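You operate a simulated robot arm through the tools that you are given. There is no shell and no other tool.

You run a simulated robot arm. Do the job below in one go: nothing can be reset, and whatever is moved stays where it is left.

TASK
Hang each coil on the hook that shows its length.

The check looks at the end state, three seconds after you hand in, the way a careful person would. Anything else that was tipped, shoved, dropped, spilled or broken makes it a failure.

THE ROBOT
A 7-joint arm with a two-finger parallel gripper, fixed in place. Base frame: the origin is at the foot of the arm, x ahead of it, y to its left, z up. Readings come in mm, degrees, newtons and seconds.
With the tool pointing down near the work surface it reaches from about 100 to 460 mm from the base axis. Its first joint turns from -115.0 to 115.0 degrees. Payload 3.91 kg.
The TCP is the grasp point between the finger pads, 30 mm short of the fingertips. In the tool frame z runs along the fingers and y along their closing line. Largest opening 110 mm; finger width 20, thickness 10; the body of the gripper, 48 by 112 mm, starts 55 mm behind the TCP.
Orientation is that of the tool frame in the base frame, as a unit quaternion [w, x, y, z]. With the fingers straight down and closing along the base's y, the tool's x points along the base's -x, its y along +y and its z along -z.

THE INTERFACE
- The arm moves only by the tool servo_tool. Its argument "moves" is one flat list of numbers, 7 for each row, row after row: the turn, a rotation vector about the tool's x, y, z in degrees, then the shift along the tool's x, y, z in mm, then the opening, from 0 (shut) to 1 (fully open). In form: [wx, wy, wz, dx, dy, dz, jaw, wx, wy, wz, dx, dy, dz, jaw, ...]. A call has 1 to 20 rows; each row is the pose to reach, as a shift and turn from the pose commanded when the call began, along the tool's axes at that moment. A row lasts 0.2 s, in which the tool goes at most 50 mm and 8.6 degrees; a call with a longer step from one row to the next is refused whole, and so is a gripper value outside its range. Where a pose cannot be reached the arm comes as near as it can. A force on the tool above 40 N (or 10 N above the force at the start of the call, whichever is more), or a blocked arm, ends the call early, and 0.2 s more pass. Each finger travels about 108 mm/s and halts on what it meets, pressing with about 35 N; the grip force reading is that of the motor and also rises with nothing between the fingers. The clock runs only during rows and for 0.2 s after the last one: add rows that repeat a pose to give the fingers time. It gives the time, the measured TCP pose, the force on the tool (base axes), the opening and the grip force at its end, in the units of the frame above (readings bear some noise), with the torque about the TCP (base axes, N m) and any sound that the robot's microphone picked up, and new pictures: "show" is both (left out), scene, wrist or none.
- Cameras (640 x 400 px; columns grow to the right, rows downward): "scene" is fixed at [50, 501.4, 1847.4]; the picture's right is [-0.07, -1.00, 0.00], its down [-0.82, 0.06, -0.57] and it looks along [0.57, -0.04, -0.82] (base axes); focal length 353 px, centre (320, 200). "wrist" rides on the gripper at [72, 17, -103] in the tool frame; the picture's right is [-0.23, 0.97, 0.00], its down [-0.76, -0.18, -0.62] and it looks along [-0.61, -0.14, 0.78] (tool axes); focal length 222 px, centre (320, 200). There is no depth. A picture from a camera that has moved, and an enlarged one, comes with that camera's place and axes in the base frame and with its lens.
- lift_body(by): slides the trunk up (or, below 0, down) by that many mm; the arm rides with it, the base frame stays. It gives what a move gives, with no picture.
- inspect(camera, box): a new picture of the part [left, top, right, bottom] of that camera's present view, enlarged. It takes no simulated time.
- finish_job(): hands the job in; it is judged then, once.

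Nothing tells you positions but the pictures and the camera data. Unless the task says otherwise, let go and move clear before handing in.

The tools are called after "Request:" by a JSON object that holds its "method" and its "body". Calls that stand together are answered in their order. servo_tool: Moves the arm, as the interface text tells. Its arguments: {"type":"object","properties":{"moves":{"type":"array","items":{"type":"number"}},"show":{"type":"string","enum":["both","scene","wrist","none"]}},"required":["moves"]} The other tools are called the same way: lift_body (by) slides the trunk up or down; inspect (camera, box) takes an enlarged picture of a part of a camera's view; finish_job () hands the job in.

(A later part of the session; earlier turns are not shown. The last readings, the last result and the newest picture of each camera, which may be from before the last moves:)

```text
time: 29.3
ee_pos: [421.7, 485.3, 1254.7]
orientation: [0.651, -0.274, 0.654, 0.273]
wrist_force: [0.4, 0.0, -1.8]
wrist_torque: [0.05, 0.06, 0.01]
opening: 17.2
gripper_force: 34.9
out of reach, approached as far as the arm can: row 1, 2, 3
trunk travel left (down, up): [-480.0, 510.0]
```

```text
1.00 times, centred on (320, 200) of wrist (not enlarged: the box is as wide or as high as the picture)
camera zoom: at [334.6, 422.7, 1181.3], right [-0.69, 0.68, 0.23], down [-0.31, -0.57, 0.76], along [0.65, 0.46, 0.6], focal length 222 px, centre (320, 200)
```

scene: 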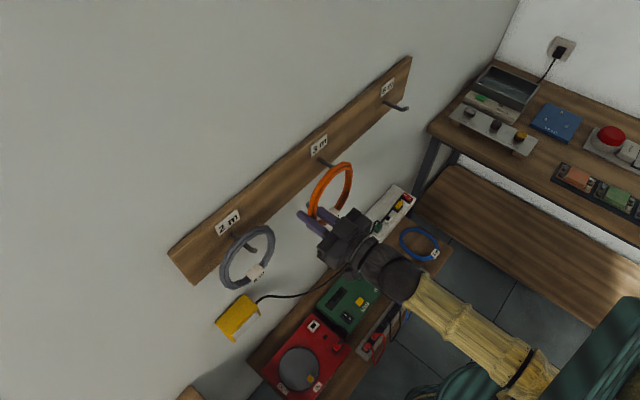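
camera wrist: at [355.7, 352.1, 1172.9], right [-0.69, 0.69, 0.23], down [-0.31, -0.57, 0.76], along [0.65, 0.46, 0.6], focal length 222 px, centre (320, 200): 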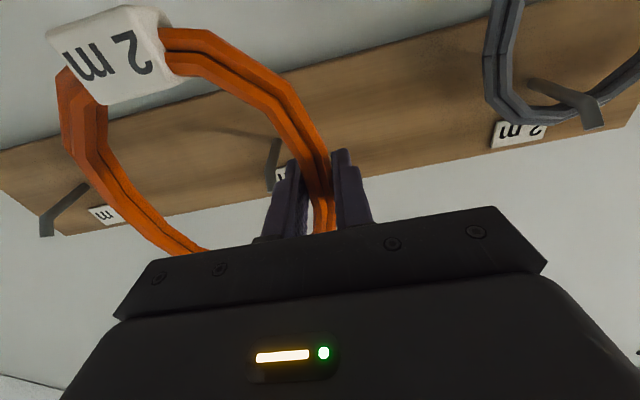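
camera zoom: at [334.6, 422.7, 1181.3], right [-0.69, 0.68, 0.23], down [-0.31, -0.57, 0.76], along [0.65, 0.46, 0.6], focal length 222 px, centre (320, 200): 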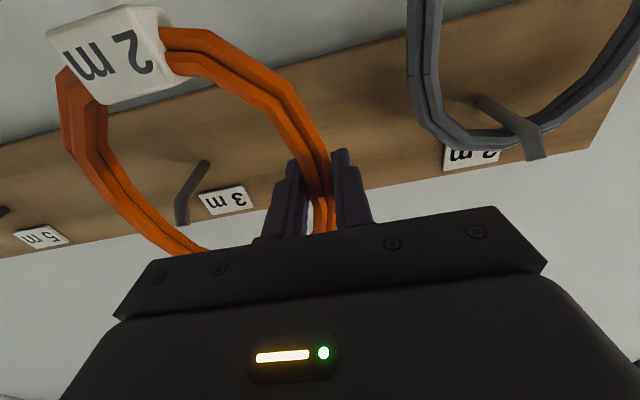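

The ring hangs just in front of the hook with the tip projecting into the ring's interior. Sliding back toward q≈6 centres the ring on the hook, so I'll do that now.

Request:
{"method": "servo_tool", "body": {"moves": [0, 0, 0, 0, -15, 0, 0, 0, 0, 0, 0, -33, 0, 0, 0, 0, 0, 0, -51, 0, 0, 0, 0, 0, 0, -51, 0, 0]}}

Request:
{"method": "inspect", "body": {"camera": "scene", "box": [280, 110, 380, 210]}}

```text
time: 30.3
ee_pos: [457.7, 448.5, 1252.1]
orientation: [0.651, -0.273, 0.654, 0.272]
wrist_force: [-0.3, 0.9, -1.0]
wrist_torque: [0.01, 0.06, -0.01]
opening: 17.0
gripper_force: 34.7
trunk travel left (down, up): [-480.0, 510.0]
camera wrist: at [371.2, 385.1, 1179.8], right [-0.69, 0.69, 0.23], down [-0.31, -0.57, 0.76], along [0.65, 0.46, 0.6], focal length 222 px, centre (320, 200)
```

scene: 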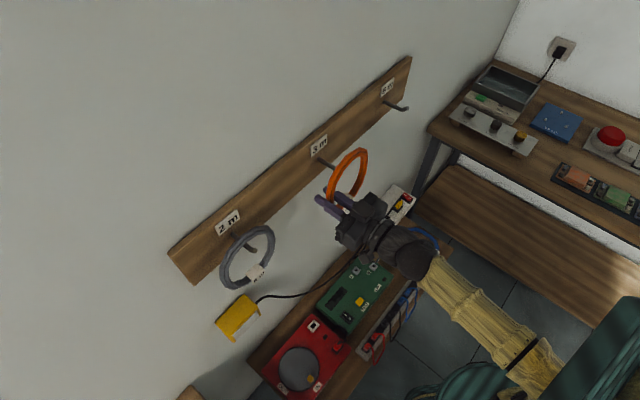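
wrist: 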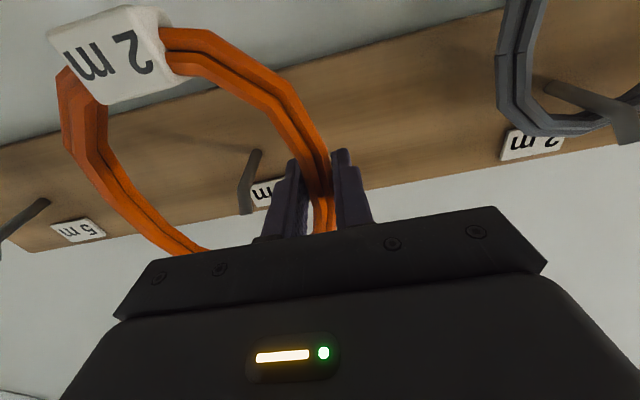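

```text
4.00 times, centred on (330, 160) of scene
camera zoom: at [50.0, 501.4, 1847.4], right [-0.07, -1.0, 0.0], down [-0.82, 0.06, -0.57], along [0.57, -0.04, -0.82], focal length 1410 px, centre (280, 360)
```

zoom: 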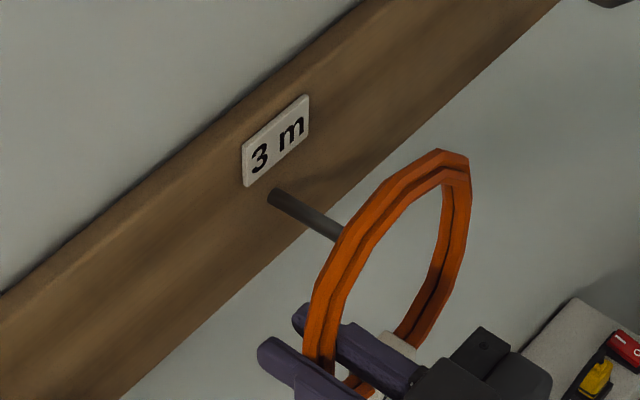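

All reachable now (p≈641, q≈6.5) and the ring interior faces the 3 m hook. I'll advance 50 mm over the hook.

Request:
{"method": "servo_tool", "body": {"moves": [0, 0, 0, 0, 0, 10, 0, 0, 0, 0, 0, 0, 22, 0, 0, 0, 0, 0, 0, 36, 0, 0, 0, 0, 0, 0, 50, 0]}}

Request:
{"method": "inspect", "body": {"camera": "scene", "box": [280, 110, 380, 210]}}

```text
time: 31.3
ee_pos: [492.8, 484.6, 1251.4]
orientation: [0.651, -0.272, 0.654, 0.271]
wrist_force: [0.3, 0.2, -0.3]
wrist_torque: [0.04, 0.1, 0.01]
opening: 17.2
gripper_force: 35.2
trunk travel left (down, up): [-480.0, 510.0]
camera wrist: at [406.3, 421.5, 1178.8], right [-0.69, 0.68, 0.23], down [-0.31, -0.57, 0.76], along [0.65, 0.46, 0.6], focal length 222 px, centre (320, 200)
```

scene: 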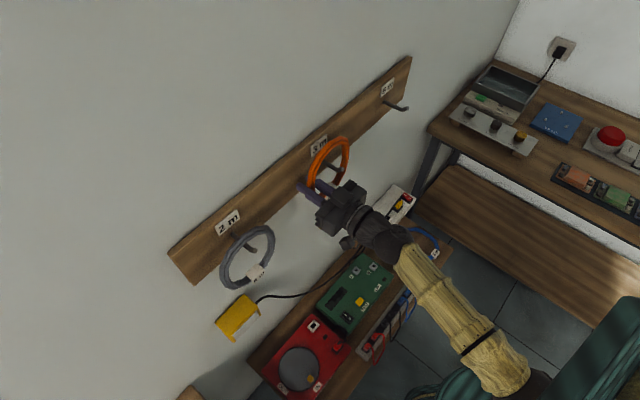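
wrist: 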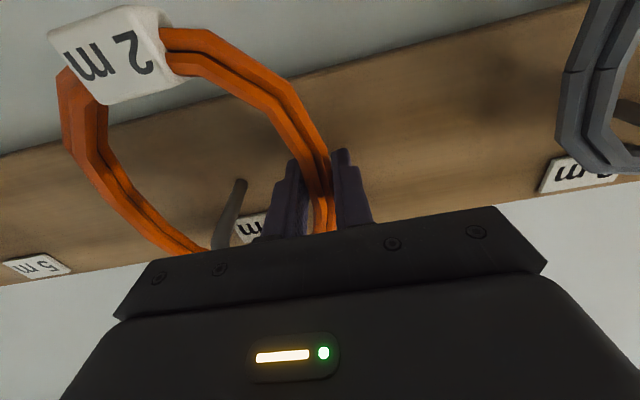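

```text
4.00 times, centred on (330, 160) of scene
camera zoom: at [50.0, 501.4, 1847.4], right [-0.07, -1.0, 0.0], down [-0.82, 0.06, -0.57], along [0.57, -0.04, -0.82], focal length 1410 px, centre (280, 360)
```

zoom: 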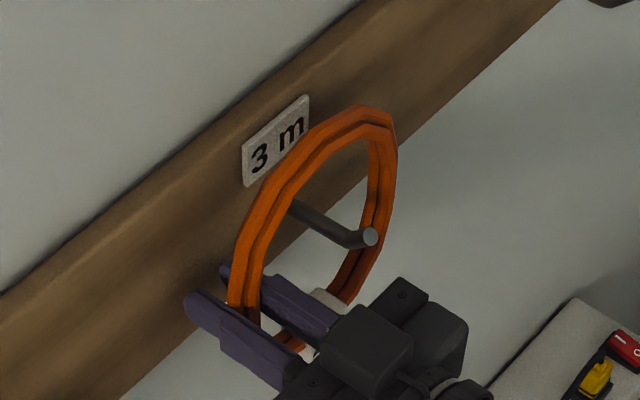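

The hook now passes through the ring. I'll lower about 47 mm until it is nearly resting on the rod.

Request:
{"method": "servo_tool", "body": {"moves": [0, 0, 0, 10, 0, 0, 0, 0, 0, 0, 20, 0, 0, 0, 0, 0, 0, 30, 0, 0, 0, 0, 0, 0, 38, 0, 0, 0, 0, 0, 0, 44, 0, 0, 0, 0, 0, 0, 47, 0, 0, 0]}}

Request:
{"method": "inspect", "body": {"camera": "scene", "box": [280, 120, 380, 220]}}

```text
time: 32.7
ee_pos: [492.6, 482.1, 1206.1]
orientation: [0.652, -0.272, 0.654, 0.272]
wrist_force: [-0.1, 0.2, -0.6]
wrist_torque: [0.01, 0.04, -0.02]
opening: 17.2
gripper_force: 35.0
trunk travel left (down, up): [-480.0, 510.0]
camera wrist: at [406.1, 419.8, 1133.0], right [-0.69, 0.69, 0.23], down [-0.31, -0.57, 0.76], along [0.65, 0.46, 0.6], focal length 222 px, centre (320, 200)
```

scene: 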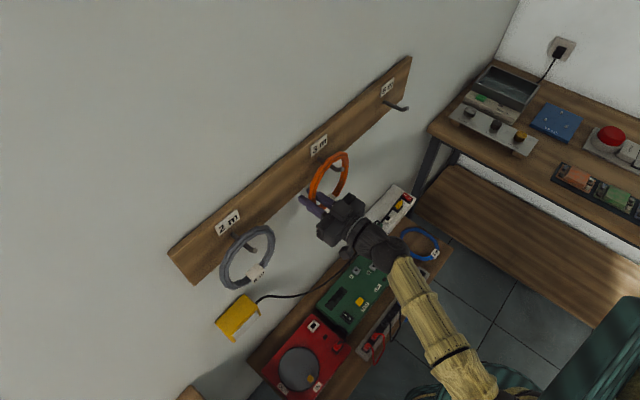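
wrist: 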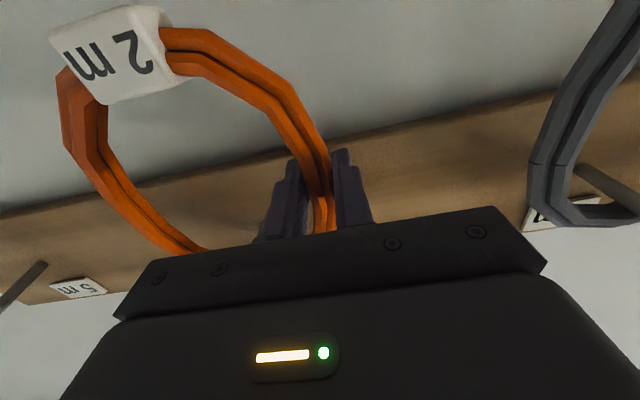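

```text
4.00 times, centred on (330, 170) of scene
camera zoom: at [50.0, 501.4, 1847.4], right [-0.07, -1.0, 0.0], down [-0.82, 0.06, -0.57], along [0.57, -0.04, -0.82], focal length 1410 px, centre (280, 320)
```

zoom: 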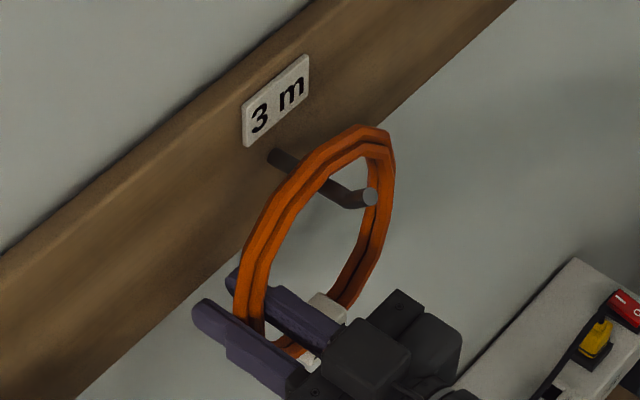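

It's just above rest height. I'll lower 3 mm more, open the fingers and back straight out.

Request:
{"method": "servo_tool", "body": {"moves": [0, 0, 0, 3, 0, 0, 0, 0, 0, 0, 3, 0, 0, 0.25, 0, 0, 0, 3, 0, 0, 0.4, 0, 0, 0, 3, 0, 0, 0.4, 0, 0, 0, 3, 0, 0, 0.4, 0, 0, 0, 3, 0, -15, 0.4, 0, 0, 0, 3, 0, -40, 0.4, 0, 0, 0, 3, 0, -60, 0.4]}}

Request:
{"method": "inspect", "body": {"camera": "scene", "box": [280, 120, 380, 220]}}

```text
time: 34.5
ee_pos: [450.9, 443.1, 1202.8]
orientation: [0.651, -0.273, 0.654, 0.271]
wrist_force: [0.7, 1.2, 0.6]
wrist_torque: [-0.05, -0.02, -0.03]
opening: 43.9
gripper_force: 0.2
trunk travel left (down, up): [-480.0, 510.0]
camera wrist: at [363.7, 379.6, 1130.8], right [-0.69, 0.68, 0.23], down [-0.31, -0.56, 0.77], along [0.65, 0.46, 0.6], focal length 222 px, centre (320, 200)
```

scene: 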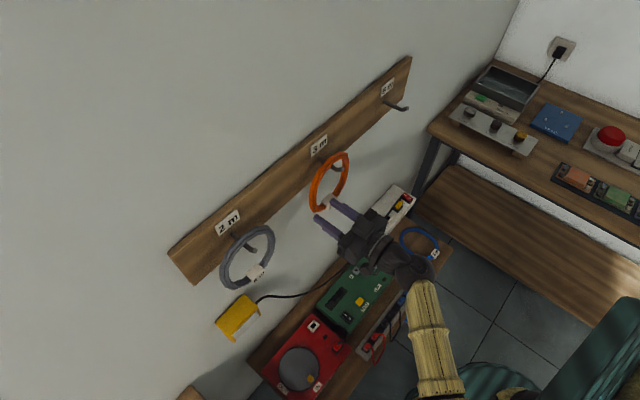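
wrist: 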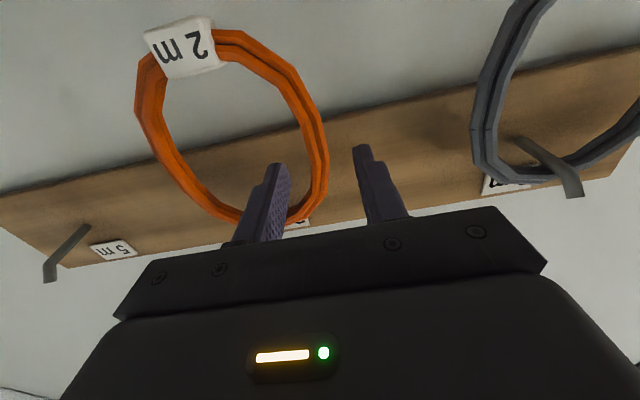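

```text
4.00 times, centred on (330, 170) of scene
camera zoom: at [50.0, 501.4, 1847.4], right [-0.07, -1.0, 0.0], down [-0.82, 0.06, -0.57], along [0.57, -0.04, -0.82], focal length 1410 px, centre (280, 320)
```

zoom: 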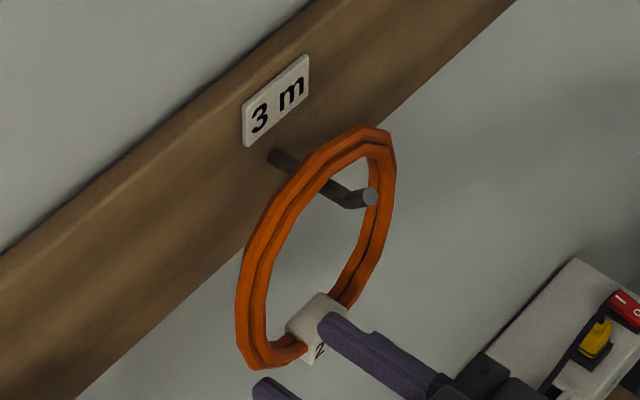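

Orange now hangs on the 3 m hook as a temporary parking spot. Next is the grey coil: I'll slide left at p≈622 and check that I can reach its left side.

Request:
{"method": "servo_tool", "body": {"moves": [0, 0, 0, 0, 0, -10, 0.4, 0, 0, 0, 0, 20, -10, 0.4, 0, 0, 0, 0, 50, -10, 0.4, 0, 0, 0, 0, 80, -10, 0.45, 0, 0, 0, 0, 110, -10, 0.5, 0, 0, 0, 0, 140, -10, 0.5]}}

```text
time: 36.1
ee_pos: [378.7, 509.8, 1207.8]
orientation: [0.658, -0.245, 0.664, 0.257]
wrist_force: [0.3, 1.2, -0.3]
wrist_torque: [0.03, 0.02, 0.01]
opening: 55.2
gripper_force: 0.1
trunk travel left (down, up): [-480.0, 510.0]
stopped in row 6: the arm was blocked; the commanded pose is now the measured one
camera wrist: at [287.8, 453.3, 1135.2], right [-0.64, 0.72, 0.25], down [-0.33, -0.56, 0.76], along [0.69, 0.41, 0.6], focal length 222 px, centre (320, 200)
```

scene: 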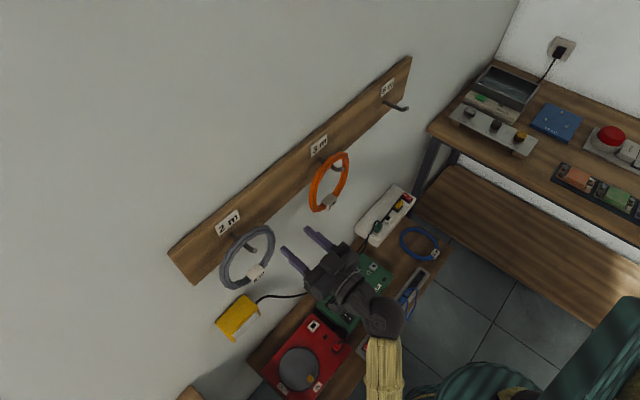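
wrist: 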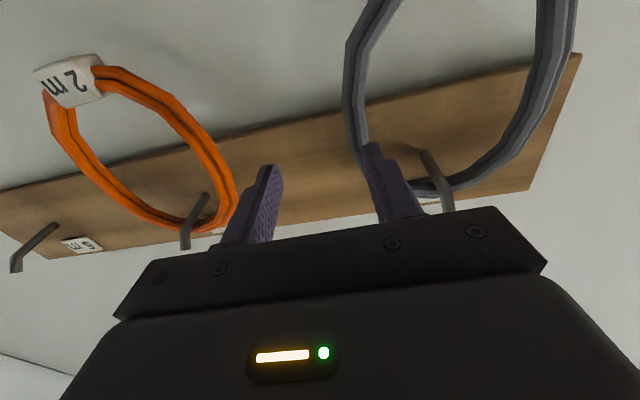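

The arm itself got blocked at q≈−93 with no force on the tool, so the elbow side is probably limited by something. I'll look at the arm's posture before deciding.

Request:
{"method": "inspect", "body": {"camera": "scene", "box": [300, 220, 640, 400]}}

Request:
{"method": "inspect", "body": {"camera": "scene", "box": [160, 190, 420, 360]}}

Request:
{"method": "inspect", "body": {"camera": "wrist", "box": [320, 0, 600, 220]}}

```text
1.88 times, centred on (470, 310) of scene
camera zoom: at [50.0, 501.4, 1847.4], right [-0.07, -1.0, 0.0], down [-0.82, 0.06, -0.57], along [0.57, -0.04, -0.82], focal length 664 px, centre (38, -7)
```

zoom: 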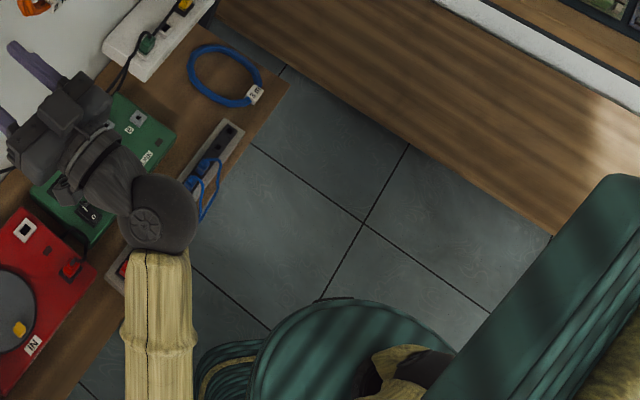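

```text
2.35 times, centred on (290, 275) of scene
camera zoom: at [50.0, 501.4, 1847.4], right [-0.07, -1.0, 0.0], down [-0.82, 0.06, -0.57], along [0.57, -0.04, -0.82], focal length 830 px, centre (391, 24)
```

zoom: 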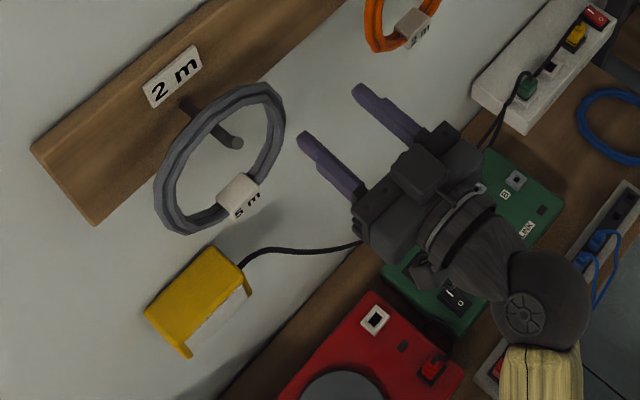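

```text
1.82 times, centred on (460, 110) of wrist
camera zoom: at [287.8, 453.3, 1135.2], right [-0.64, 0.72, 0.25], down [-0.33, -0.56, 0.76], along [0.69, 0.41, 0.6], focal length 404 px, centre (66, 364)
```

zoom: 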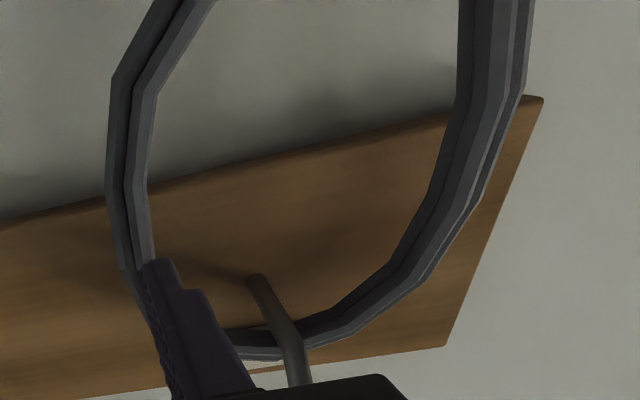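

The likely cause is the forearm-roll joint: my first combined pitch-and-yaw turn wound it to one side. I'll unwind by pitching the tool down about the wrist, clear of the wall, and later pitch up again from a low-shoulder posture.

Request:
{"method": "servo_tool", "body": {"moves": [0, 0, 0, 0, 0, -15, 0.5, 0, 8, 0, 29, 0, -17, 0.5, 0, 16, 0, 57, 0, -23, 0.5, 0, 24, 0, 84, 0, -33, 0.5, 0, 32, 0, 109, 0, -46, 0.5, 0, 40, 0, 132, 0, -63, 0.5, 0, 48, 0, 153, 0, -83, 0.5, 0, 56, 0, 171, 0, -106, 0.5, 0, 64, 0, 185, 0, -131, 0.5, 0, 72, 0, 196, 0, -157, 0.5, 0, 80, 0, 203, 0, -185, 0.5, 0, 88, 0, 206, 0, -214, 0.5]}}

```text
time: 38.7
ee_pos: [250.0, 361.1, 997.1]
orientation: [0.012, -0.332, 0.943, 0.009]
wrist_force: [1.3, -0.4, -0.2]
wrist_torque: [0.05, -0.04, 0.01]
opening: 55.0
gripper_force: 0.1
out of reach, approached as far as the arm can: row 12
trunk travel left (down, up): [-480.0, 510.0]
camera wrist: at [178.9, 325.3, 1098.8], right [-0.43, 0.9, 0.01], down [0.69, 0.32, 0.64], along [0.58, 0.29, -0.77], focal length 222 px, centre (320, 200)
```

scene: 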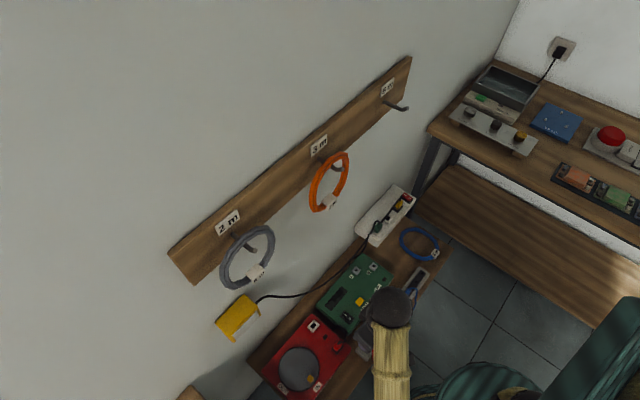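
wrist: 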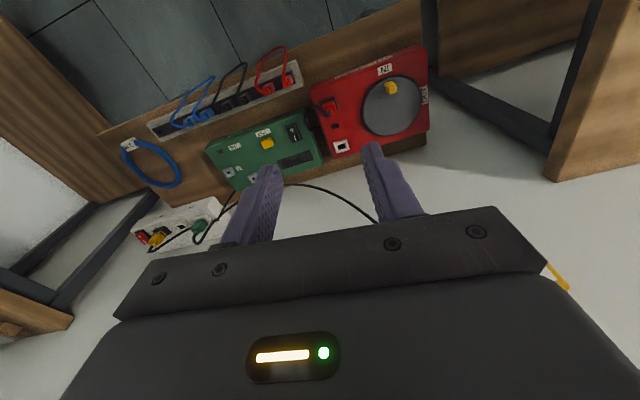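

The tool is pointing down again with a clear view of the shelf. I'll swing back toward the start pose, with yaw following the arm, to see whether the elbow returns to its original posture.

Request:
{"method": "servo_tool", "body": {"moves": [0, 0, 4, -2, -28, 0, 0.5, 0, 0, 8, -5, -62, 0, 0.5, 0, 0, 12, -8, -96, 0, 0.5, 0, 0, 16, -11, -130, 0, 0.5, 0, 0, 20, -15, -164, 0, 0.5, 0, 0, 24, -20, -198, 0, 0.5, 0, 0, 28, -26, -232, 0, 0.5, 0, 0, 32, -31, -262, 0, 0.5, 0, 0, 36, -36, -287, 0, 0.5, 0, 0, 39, -40, -307, 0, 0.5]}}

```text
time: 40.9
ee_pos: [466.8, 169.8, 996.2]
orientation: [0.006, -0.026, 0.999, 0.019]
wrist_force: [0.6, 0.0, 0.4]
wrist_torque: [-0.02, -0.01, 0.02]
opening: 55.0
gripper_force: 0.0
trunk travel left (down, up): [-480.0, 510.0]
camera wrist: at [390.4, 177.0, 1098.2], right [0.18, 0.98, 0.04], down [0.76, -0.16, 0.63], along [0.62, -0.08, -0.78], focal length 222 px, centre (320, 200)
```

scene: 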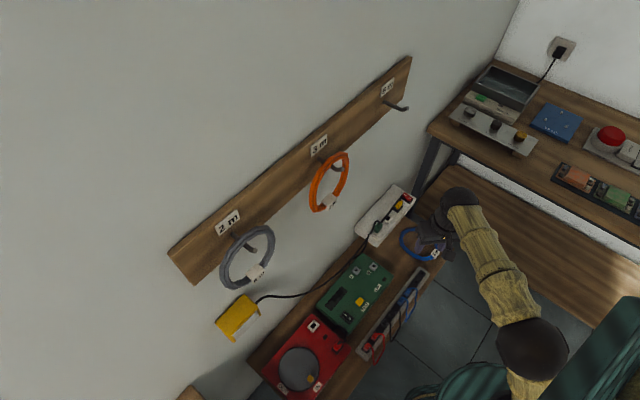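
wrist: 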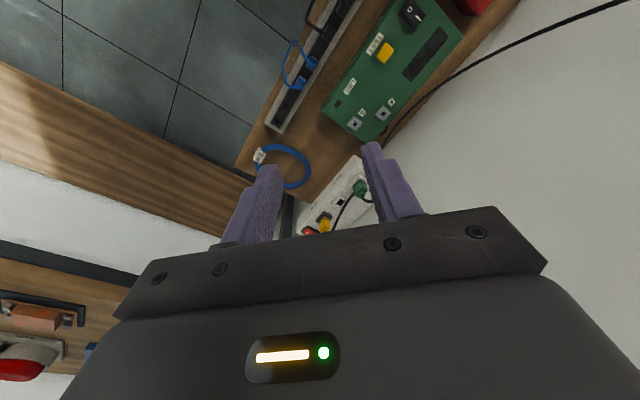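

The posture is now clean, with the elbow at wrist level and the forearm unwound. I'll swing the tool-down arm left to azimuth 65° with yaw ending at 45°, in preparation for pitching up in front of the grey coil.

Request:
{"method": "servo_tool", "body": {"moves": [0, 0, -4.7, 20.3, 38.5, 0, 0.5, 0, 0, -9.3, 43.7, 74.6, 0, 0.5, 0, 0, -14, 69.9, 108, 0, 0.5, 0, 0, -18.7, 98.5, 138.6, 0, 0.5, 0, 0, -23.3, 129.3, 166.1, 0, 0.5, 0, 0, -28, 162.3, 190.3, 0, 0.5, 0, 0, -32.7, 196.5, 211.5, 0, 0.5, 0, 0, -37.3, 232.1, 229.2, 0, 0.5, 0, 0, -42, 268.7, 243.1, 0, 0.5]}}

```text
time: 42.9
ee_pos: [186.1, 399.4, 1000.9]
orientation: [0.013, -0.383, 0.923, 0.015]
wrist_force: [0.3, -0.9, 0.9]
wrist_torque: [-0.01, -0.03, 0.0]
opening: 54.9
gripper_force: 0.0
trunk travel left (down, up): [-480.0, 510.0]
camera wrist: at [119.7, 355.4, 1101.4], right [-0.53, 0.85, 0.03], down [0.66, 0.39, 0.65], along [0.54, 0.36, -0.76], focal length 222 px, centre (320, 200)
```

scene: 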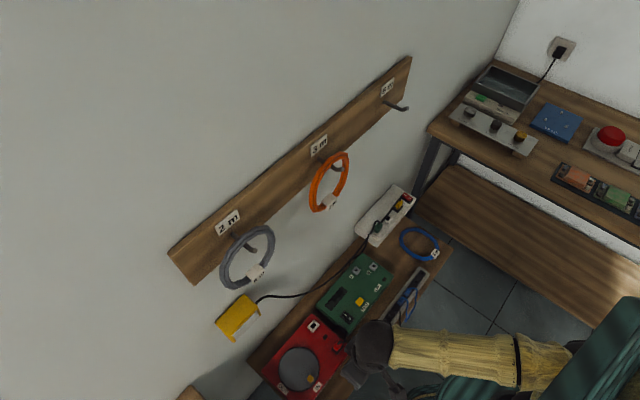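
wrist: 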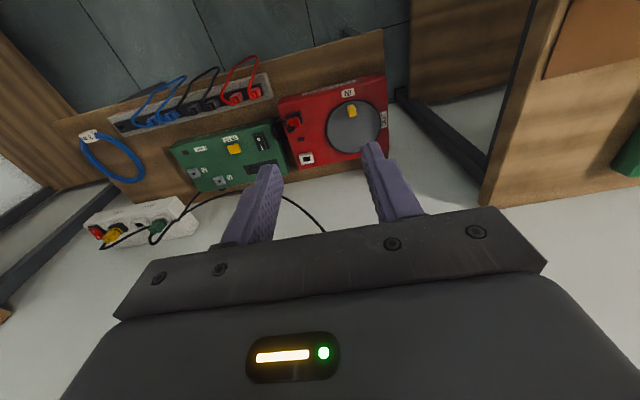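

The elbow now stays to the right and the forearm points at the wall by the 2 m hook, which is what I wanted. I'll lower the trunk 100 mm with the tool raised to compensate, then pitch up to horizontal about the wrist.

Request:
{"method": "servo_tool", "body": {"moves": [0, 0, 0, 0, 0, -35, 0.5, 0, 0, 0, 0, 0, -70, 0.5, 0, 0, 0, 0, 0, -100, 0.5], "show": "none"}}

Request:
{"method": "lift_body", "body": {"by": -100}}

```text
time: 43.7
ee_pos: [183.7, 394.2, 1101.6]
orientation: [0.012, -0.382, 0.924, 0.015]
wrist_force: [0.4, -0.5, 0.2]
wrist_torque: [0.01, 0.01, 0.01]
opening: 54.9
gripper_force: 0.1
trunk travel left (down, up): [-480.0, 510.0]
```

```text
time: 45.0
ee_pos: [184.2, 396.3, 1001.2]
orientation: [0.012, -0.382, 0.924, 0.015]
wrist_force: [-1.0, 0.4, -0.6]
wrist_torque: [-0.01, -0.01, -0.05]
opening: 55.3
gripper_force: 0.1
trunk travel left (down, up): [-380.0, 610.0]
```

I'll pitch up 90° about the wrist now.

Request:
{"method": "servo_tool", "body": {"moves": [0, -8.2, 0, -29, 0, -2, 0.5, 0, -16.4, 0, -58, 0, -8, 0.5, 0, -24.5, 0, -85, 0, -19, 0.5, 0, -32.7, 0, -111, 0, -33, 0.5, 0, -40.9, 0, -135, 0, -50, 0.5, 0, -49.1, 0, -156, 0, -71, 0.5, 0, -57.3, 0, -173, 0, -95, 0.5, 0, -65.5, 0, -187, 0, -121, 0.5, 0, -73.6, 0, -198, 0, -148, 0.5, 0, -81.8, 0, -204, 0, -177, 0.5, 0, -90, 0, -206, 0, -206, 0.5]}}

```text
time: 47.4
ee_pos: [331.1, 532.5, 1212.1]
orientation: [0.662, -0.259, 0.644, 0.281]
wrist_force: [0.1, 0.5, 0.6]
wrist_torque: [0.01, 0.0, -0.05]
opening: 54.9
gripper_force: 0.1
trunk travel left (down, up): [-380.0, 610.0]
camera wrist: at [244.0, 473.5, 1137.3], right [-0.69, 0.68, 0.25], down [-0.32, -0.6, 0.74], along [0.65, 0.43, 0.63], focal length 222 px, centre (320, 200)
```

scene: 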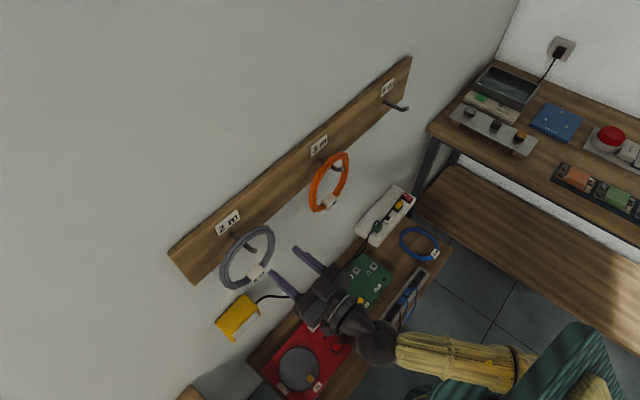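
wrist: 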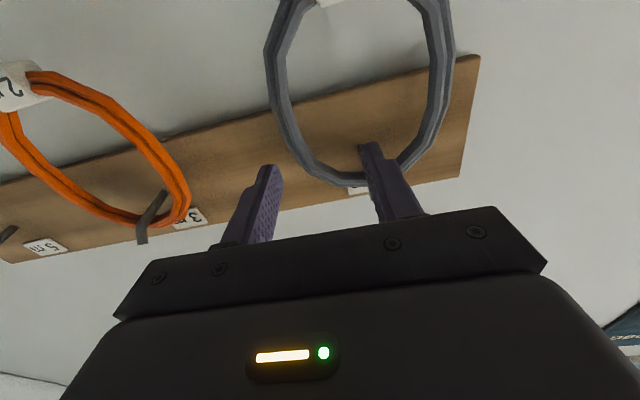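

This posture is good: tool horizontal at p≈611, q≈−142, orientation within 2°. Now I'll measure the grey ring.

Request:
{"method": "inspect", "body": {"camera": "wrist", "box": [240, 0, 500, 200]}}

Request:
{"method": "inspect", "body": {"camera": "scene", "box": [200, 200, 300, 300]}}

```text
2.00 times, centred on (370, 100) of wrist
camera zoom: at [244.0, 473.5, 1137.3], right [-0.69, 0.68, 0.25], down [-0.32, -0.6, 0.74], along [0.65, 0.43, 0.63], focal length 444 px, centre (220, 400)
```

zoom: 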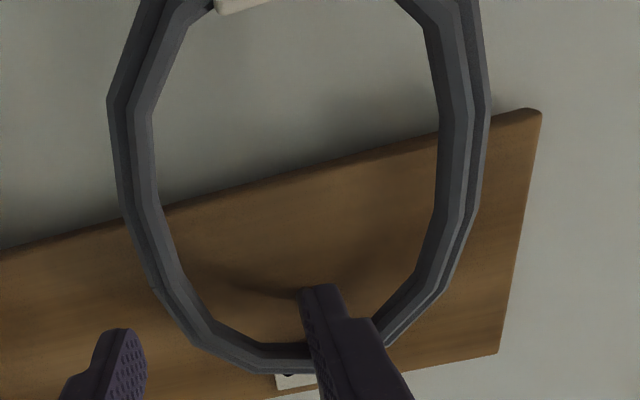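

```text
4.00 times, centred on (250, 250) of scene
camera zoom: at [50.0, 501.4, 1847.4], right [-0.07, -1.0, 0.0], down [-0.82, 0.06, -0.57], along [0.57, -0.04, -0.82], focal length 1410 px, centre (600, 0)
```

zoom: 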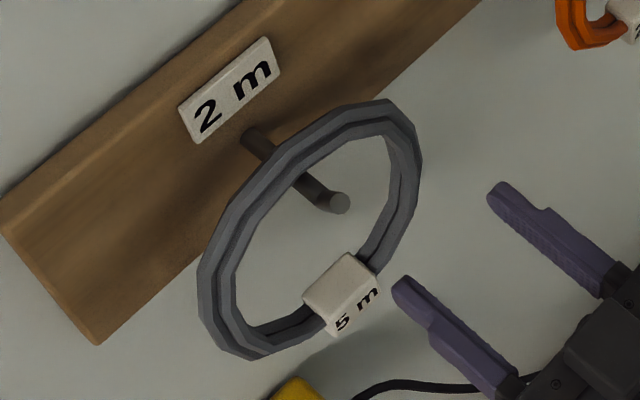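

The grey ring has the same size: outer radius about 72, centre q≈−183, z≈1201. Its left side is at q≈−246, so I'll slide there and approach partway.

Request:
{"method": "servo_tool", "body": {"moves": [0, 1, -0.5, 6, 25, 0, 0.5, 0, 2, -1.1, 10, 60, 0, 0.5, 0, 2, -1.1, 11, 90, 0, 0.5, 0, 2, -1.1, 11, 104, 0, 0.5, 0, 2, -1.1, 12, 104, 20, 0.5, 0, 2, -1.1, 13, 104, 45, 0.5]}}

Request:
{"method": "inspect", "body": {"camera": "wrist", "box": [180, 40, 420, 220]}}

Request:
{"method": "inspect", "body": {"camera": "scene", "box": [190, 220, 290, 320]}}

```text
time: 48.8
ee_pos: [288.1, 638.7, 1204.6]
orientation: [0.653, -0.27, 0.654, 0.27]
wrist_force: [0.6, -0.6, 0.2]
wrist_torque: [-0.01, -0.03, 0.01]
opening: 55.0
gripper_force: 0.0
trunk travel left (down, up): [-380.0, 610.0]
camera wrist: at [200.0, 577.4, 1131.6], right [-0.69, 0.69, 0.23], down [-0.31, -0.57, 0.76], along [0.65, 0.45, 0.61], focal length 222 px, centre (320, 200)
```

scene: 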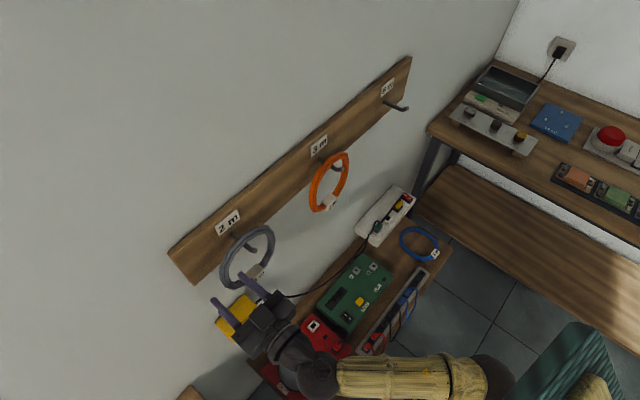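
wrist: 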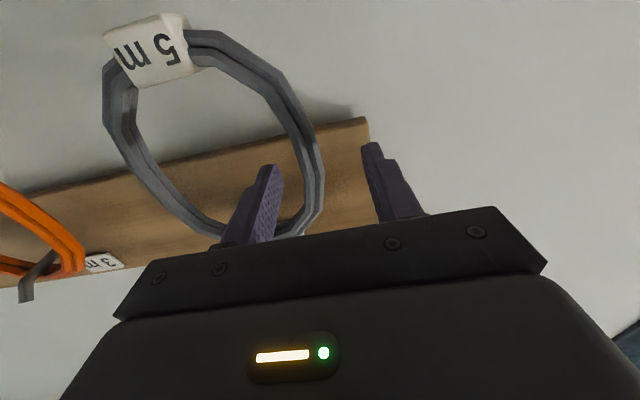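

```text
2.22 times, centred on (300, 130) of wrist
camera zoom: at [200.0, 577.4, 1131.6], right [-0.69, 0.69, 0.23], down [-0.31, -0.57, 0.76], along [0.65, 0.45, 0.61], focal length 494 px, centre (364, 356)
```

zoom: 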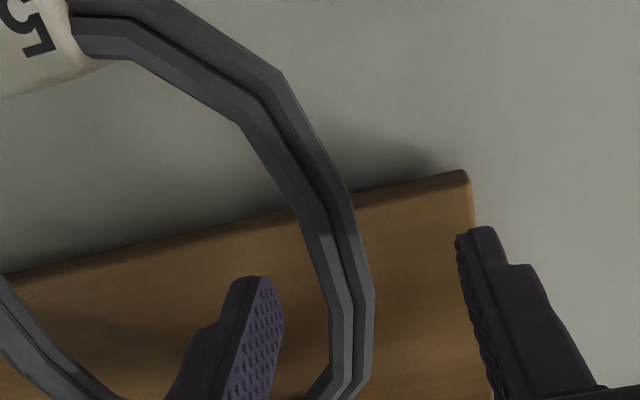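

```text
4.00 times, centred on (240, 270) of scene
camera zoom: at [50.0, 501.4, 1847.4], right [-0.07, -1.0, 0.0], down [-0.82, 0.06, -0.57], along [0.57, -0.04, -0.82], focal length 1410 px, centre (640, -80)
```

zoom: 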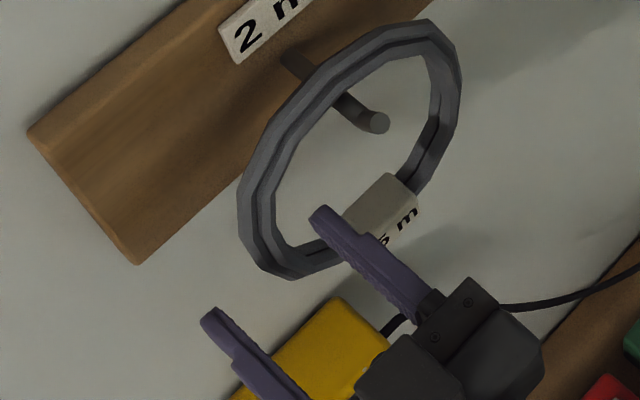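

The ring section is about 7 mm toward the hook from my TCP. I'll centre on it, advance 36 mm and close.

Request:
{"method": "servo_tool", "body": {"moves": [0, 0, 0, 0, -7.5, 10, 0.5, 0, 0, 0, 0, -7.5, 24, 0.5, 0, 0, 0, 0, -7.5, 36, 0.5, 0, 0, 0, 0, -7.5, 36, 0.5]}}

Request:
{"method": "inspect", "body": {"camera": "scene", "box": [190, 220, 290, 320]}}

```text
time: 49.8
ee_pos: [319.3, 659.8, 1204.3]
orientation: [0.653, -0.27, 0.654, 0.27]
wrist_force: [-0.1, 0.3, 0.1]
wrist_torque: [0.03, 0.02, 0.0]
opening: 54.8
gripper_force: 0.2
trunk travel left (down, up): [-380.0, 610.0]
camera wrist: at [231.3, 596.8, 1131.5], right [-0.69, 0.69, 0.23], down [-0.32, -0.57, 0.76], along [0.65, 0.45, 0.61], focal length 222 px, centre (320, 200)
```

scene: 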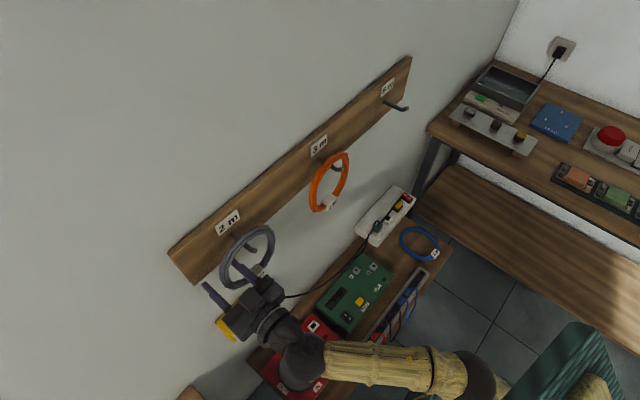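
wrist: 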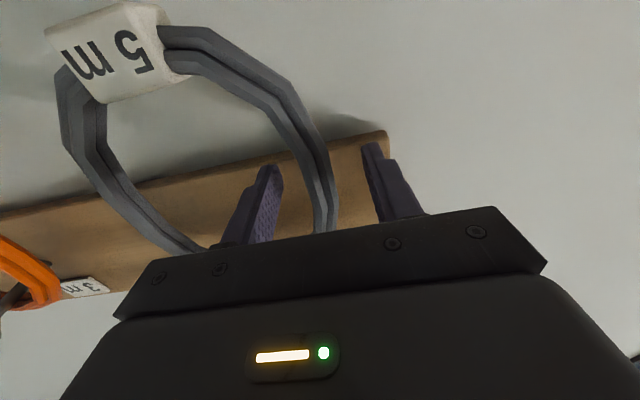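

```text
4.00 times, centred on (240, 270) of scene
camera zoom: at [50.0, 501.4, 1847.4], right [-0.07, -1.0, 0.0], down [-0.82, 0.06, -0.57], along [0.57, -0.04, -0.82], focal length 1410 px, centre (640, -80)
```

zoom: 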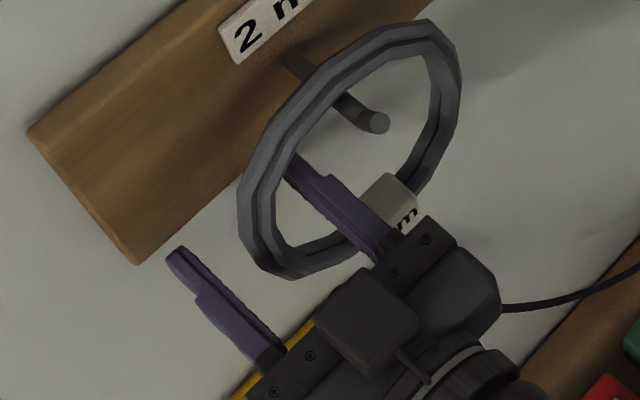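

The view matches the orange grasp exactly. I'll close and lift 45 mm.

Request:
{"method": "servo_tool", "body": {"moves": [0, 0, 0, 0, 0, 0, 0.3, 0, 0, 0, 0, 0, 0, 0.1, 0, 0, 0, 0, 0, 0, 0, 0, 0, 0, 0, 0, 0, 0, 0, 0, 0, -8, 0, 0, 0, 0, 0, 0, -18, 0, 0, 0, 0, 0, 0, -28, 0, 0, 0, 0, 0, 0, -38, 0, 0, 0, 0, 0, 0, -45, 0, 0, 0]}}

Request:
{"method": "inspect", "body": {"camera": "scene", "box": [190, 200, 290, 300]}}

```text
time: 51.8
ee_pos: [316.5, 658.3, 1249.2]
orientation: [0.653, -0.27, 0.653, 0.27]
wrist_force: [-1.5, -0.3, -1.7]
wrist_torque: [0.08, 0.08, -0.01]
opening: 17.6
gripper_force: 34.7
trunk travel left (down, up): [-380.0, 610.0]
camera wrist: at [229.9, 596.7, 1176.7], right [-0.69, 0.69, 0.23], down [-0.32, -0.57, 0.76], along [0.65, 0.45, 0.61], focal length 222 px, centre (320, 200)
```

scene: 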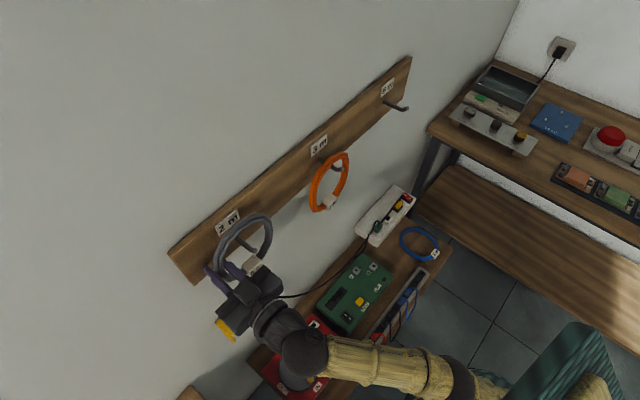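
wrist: 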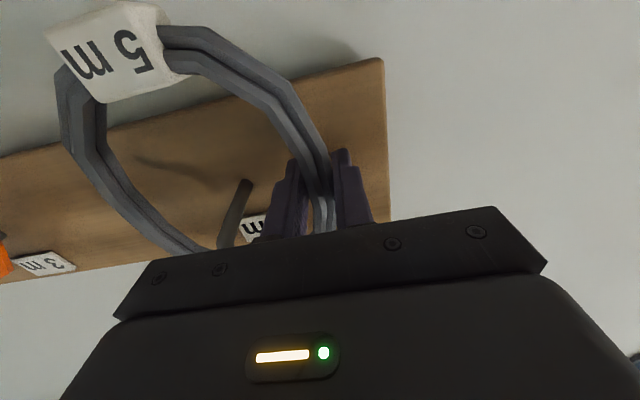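

```text
4.00 times, centred on (240, 250) of scene
camera zoom: at [50.0, 501.4, 1847.4], right [-0.07, -1.0, 0.0], down [-0.82, 0.06, -0.57], along [0.57, -0.04, -0.82], focal length 1410 px, centre (640, 0)
```

zoom: 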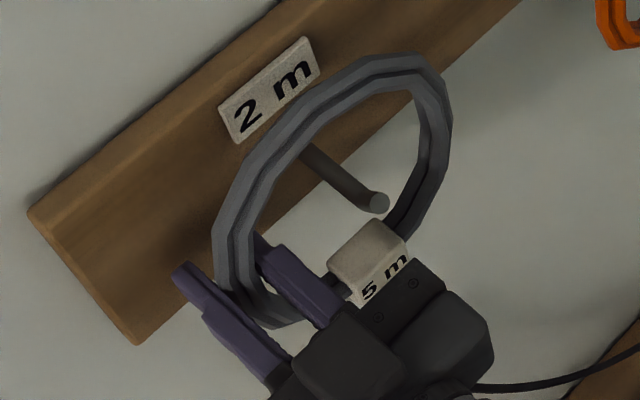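

The grey coil is free of the rod with the hook well inside the ring. I'll retract 105 mm and begin sliding right in stages.

Request:
{"method": "servo_tool", "body": {"moves": [0, 0, 0, 0, 0, -15, 0, 0, 0, 0, 0, 0, -40, 0, 0, 0, 0, 0, 0, -70, 0, 0, 0, 0, 0, 0, -95, 0, 0, 0, 0, 0, 0, -105, 0, 0, 0, 0, 0, -25, -105, 0, 0, 0, 0, 0, -60, -105, 0, 0, 0, 0, 0, -95, -105, 0, 0, 0, 0, 0, -130, -105, 0, 0, 0, 0, 0, -150, -105, 0], "show": "scene"}}

```text
time: 54.0
ee_pos: [347.5, 478.9, 1250.9]
orientation: [0.654, -0.27, 0.654, 0.27]
wrist_force: [0.8, -0.6, -0.6]
wrist_torque: [0.08, 0.1, 0.04]
opening: 17.3
gripper_force: 34.7
trunk travel left (down, up): [-380.0, 610.0]
```

scene: 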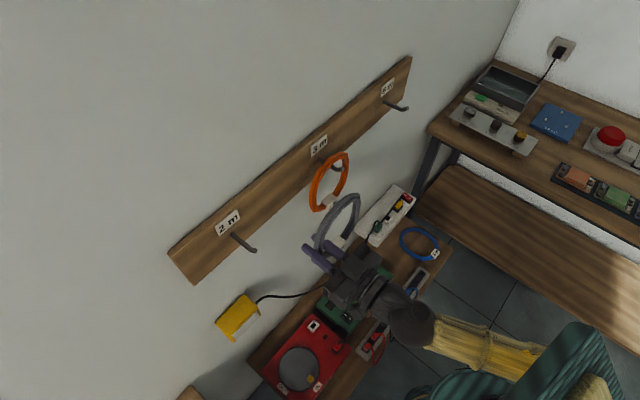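

No trouble so far (p=584, q=−93). I'll continue right past the orange coil.

Request:
{"method": "servo_tool", "body": {"moves": [0, 0, 0, 0, -30, 0, 0, 0, 0, 0, 0, -65, 0, 0, 0, 0, 0, 0, -100, 0, 0, 0, 0, 0, 0, -135, 0, 0, 0, 0, 0, 0, -165, 0, 0], "show": "scene"}}

```text
time: 55.2
ee_pos: [470.9, 357.7, 1246.4]
orientation: [0.672, -0.321, 0.638, 0.197]
wrist_force: [-2.2, 1.6, -1.1]
wrist_torque: [0.03, 0.05, -0.04]
opening: 17.4
gripper_force: 35.2
trunk travel left (down, up): [-380.0, 610.0]
```

scene: 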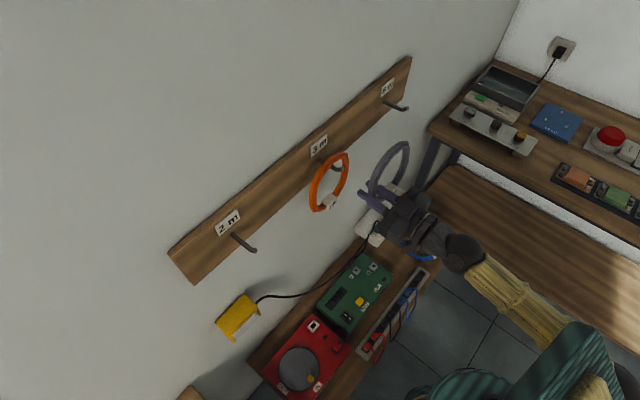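

The orientation lagged, probably because a wrist joint is swinging quickly. I'll hold in place a moment to let it settle.

Request:
{"method": "servo_tool", "body": {"moves": [0, 0, 0, 0, 0, 0, 0, 0, 0, 0, 0, 0, 0, 0, 0, 0, 0, 0, 0, 0, 0], "show": "scene"}}

```text
time: 56.0
ee_pos: [464.9, 362.0, 1250.8]
orientation: [0.653, -0.27, 0.653, 0.27]
wrist_force: [0.2, 0.5, -1.6]
wrist_torque: [0.05, 0.07, 0.0]
opening: 17.3
gripper_force: 35.0
trunk travel left (down, up): [-380.0, 610.0]
```

scene: 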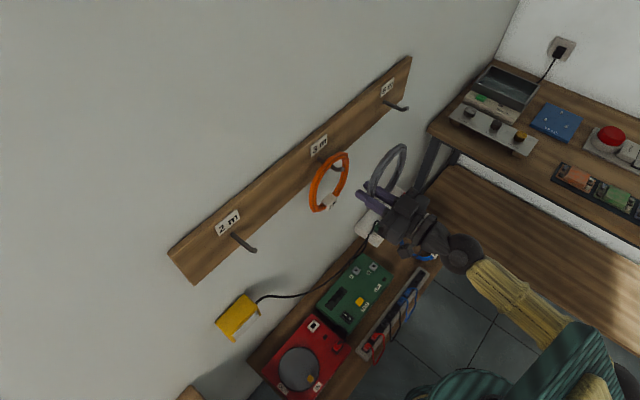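

It settled exactly on target (p=585, q=73). I'll continue right more slowly.

Request:
{"method": "servo_tool", "body": {"moves": [0, 0, 0, 0, -15, 0, 0, 0, 0, 0, 0, -35, 0, 0, 0, 0, 0, 0, -55, 0, 0, 0, 0, 0, 0, -75, 0, 0, 0, 0, 0, 0, -95, 0, 0, 0, 0, 0, 0, -95, 0, 0], "show": "scene"}}

```text
time: 57.4
ee_pos: [534.1, 294.8, 1248.2]
orientation: [0.653, -0.27, 0.654, 0.27]
wrist_force: [0.3, -0.7, -2.0]
wrist_torque: [0.06, 0.09, 0.0]
opening: 17.5
gripper_force: 35.3
trunk travel left (down, up): [-380.0, 610.0]
```

scene: 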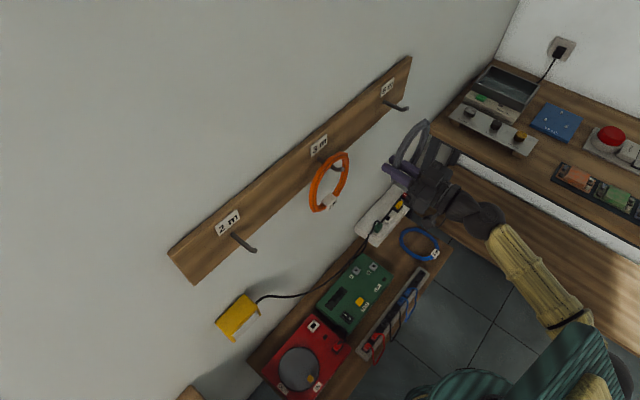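

Still tracking well. I'll finish the last 88 mm sideways to line up with the 5 m hook.

Request:
{"method": "servo_tool", "body": {"moves": [0, 0, 0, 0, -15, 0, 0, 0, 0, 0, 0, -35, 0, 0, 0, 0, 0, 0, -55, 0, 0, 0, 0, 0, 0, -75, 0, 0, 0, 0, 0, 0, -88.5, 0, 0, 0, 0, 0, 0, -88.5, 0, 0]}}

Request:
{"method": "inspect", "body": {"camera": "scene", "box": [360, 70, 460, 190]}}

```text
time: 58.8
ee_pos: [595.3, 231.2, 1250.9]
orientation: [0.653, -0.271, 0.653, 0.271]
wrist_force: [0.0, 0.0, -2.0]
wrist_torque: [0.1, 0.06, 0.0]
opening: 17.3
gripper_force: 35.2
trunk travel left (down, up): [-380.0, 610.0]
camera wrist: at [509.0, 168.8, 1177.6], right [-0.69, 0.69, 0.23], down [-0.32, -0.57, 0.76], along [0.65, 0.45, 0.61], focal length 222 px, centre (320, 200)
```

scene: 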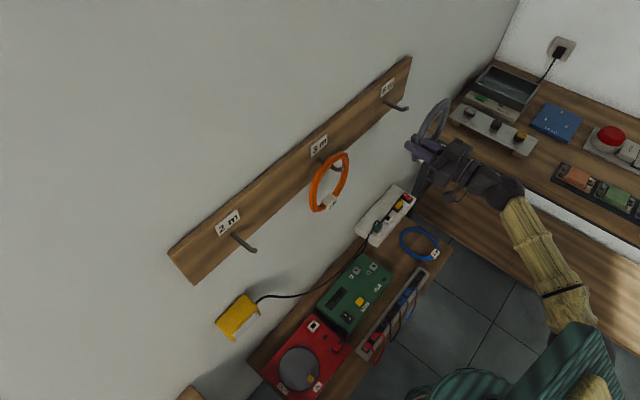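
wrist: 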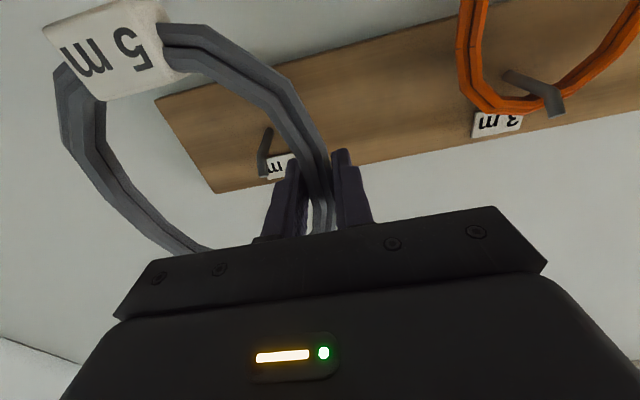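

```text
3.33 times, centred on (410, 130) of scene
camera zoom: at [50.0, 501.4, 1847.4], right [-0.07, -1.0, 0.0], down [-0.82, 0.06, -0.57], along [0.57, -0.04, -0.82], focal length 1175 px, centre (20, 433)
```

zoom: 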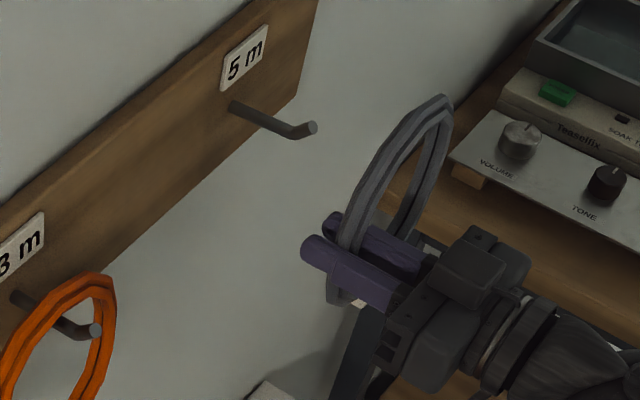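

Aligned with the 5 m hook (q=257.5, z≈1251). I'll advance halfway first to check the alignment.

Request:
{"method": "servo_tool", "body": {"moves": [0, 0, 0, 0, 0, 15, 0, 0, 0, 0, 0, 0, 35, 0, 0, 0, 0, 0, 0, 52, 0, 0, 0, 0, 0, 0, 52, 0]}}

Request:
{"method": "inspect", "body": {"camera": "scene", "box": [360, 60, 440, 140]}}

```text
time: 59.8
ee_pos: [632.1, 267.4, 1250.2]
orientation: [0.655, -0.27, 0.653, 0.27]
wrist_force: [-0.7, 0.0, -1.3]
wrist_torque: [0.07, 0.07, -0.03]
opening: 17.5
gripper_force: 34.7
trunk travel left (down, up): [-380.0, 610.0]
camera wrist: at [545.2, 206.2, 1177.9], right [-0.69, 0.69, 0.23], down [-0.32, -0.57, 0.76], along [0.65, 0.45, 0.61], focal length 222 px, centre (320, 200)
```

scene: 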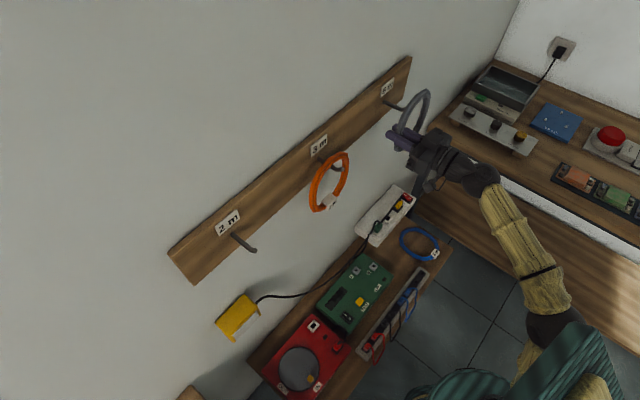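
wrist: 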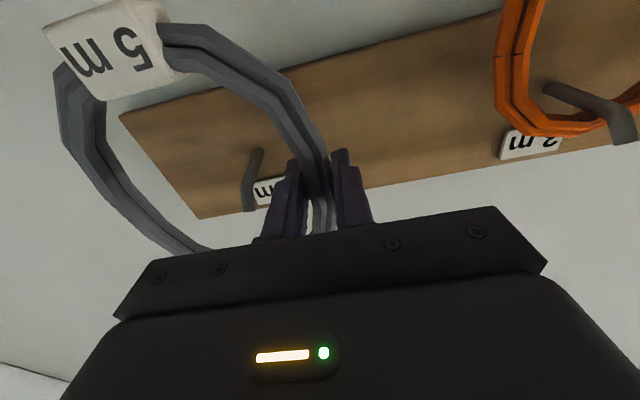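

```text
5.00 times, centred on (400, 100) of scene
camera zoom: at [50.0, 501.4, 1847.4], right [-0.07, -1.0, 0.0], down [-0.82, 0.06, -0.57], along [0.57, -0.04, -0.82], focal length 1763 px, centre (-80, 700)
```

zoom: 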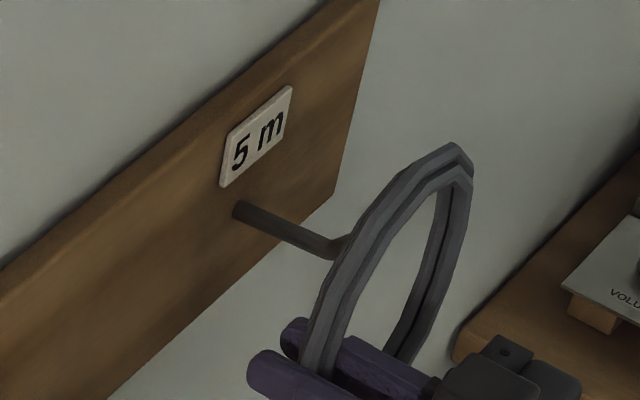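

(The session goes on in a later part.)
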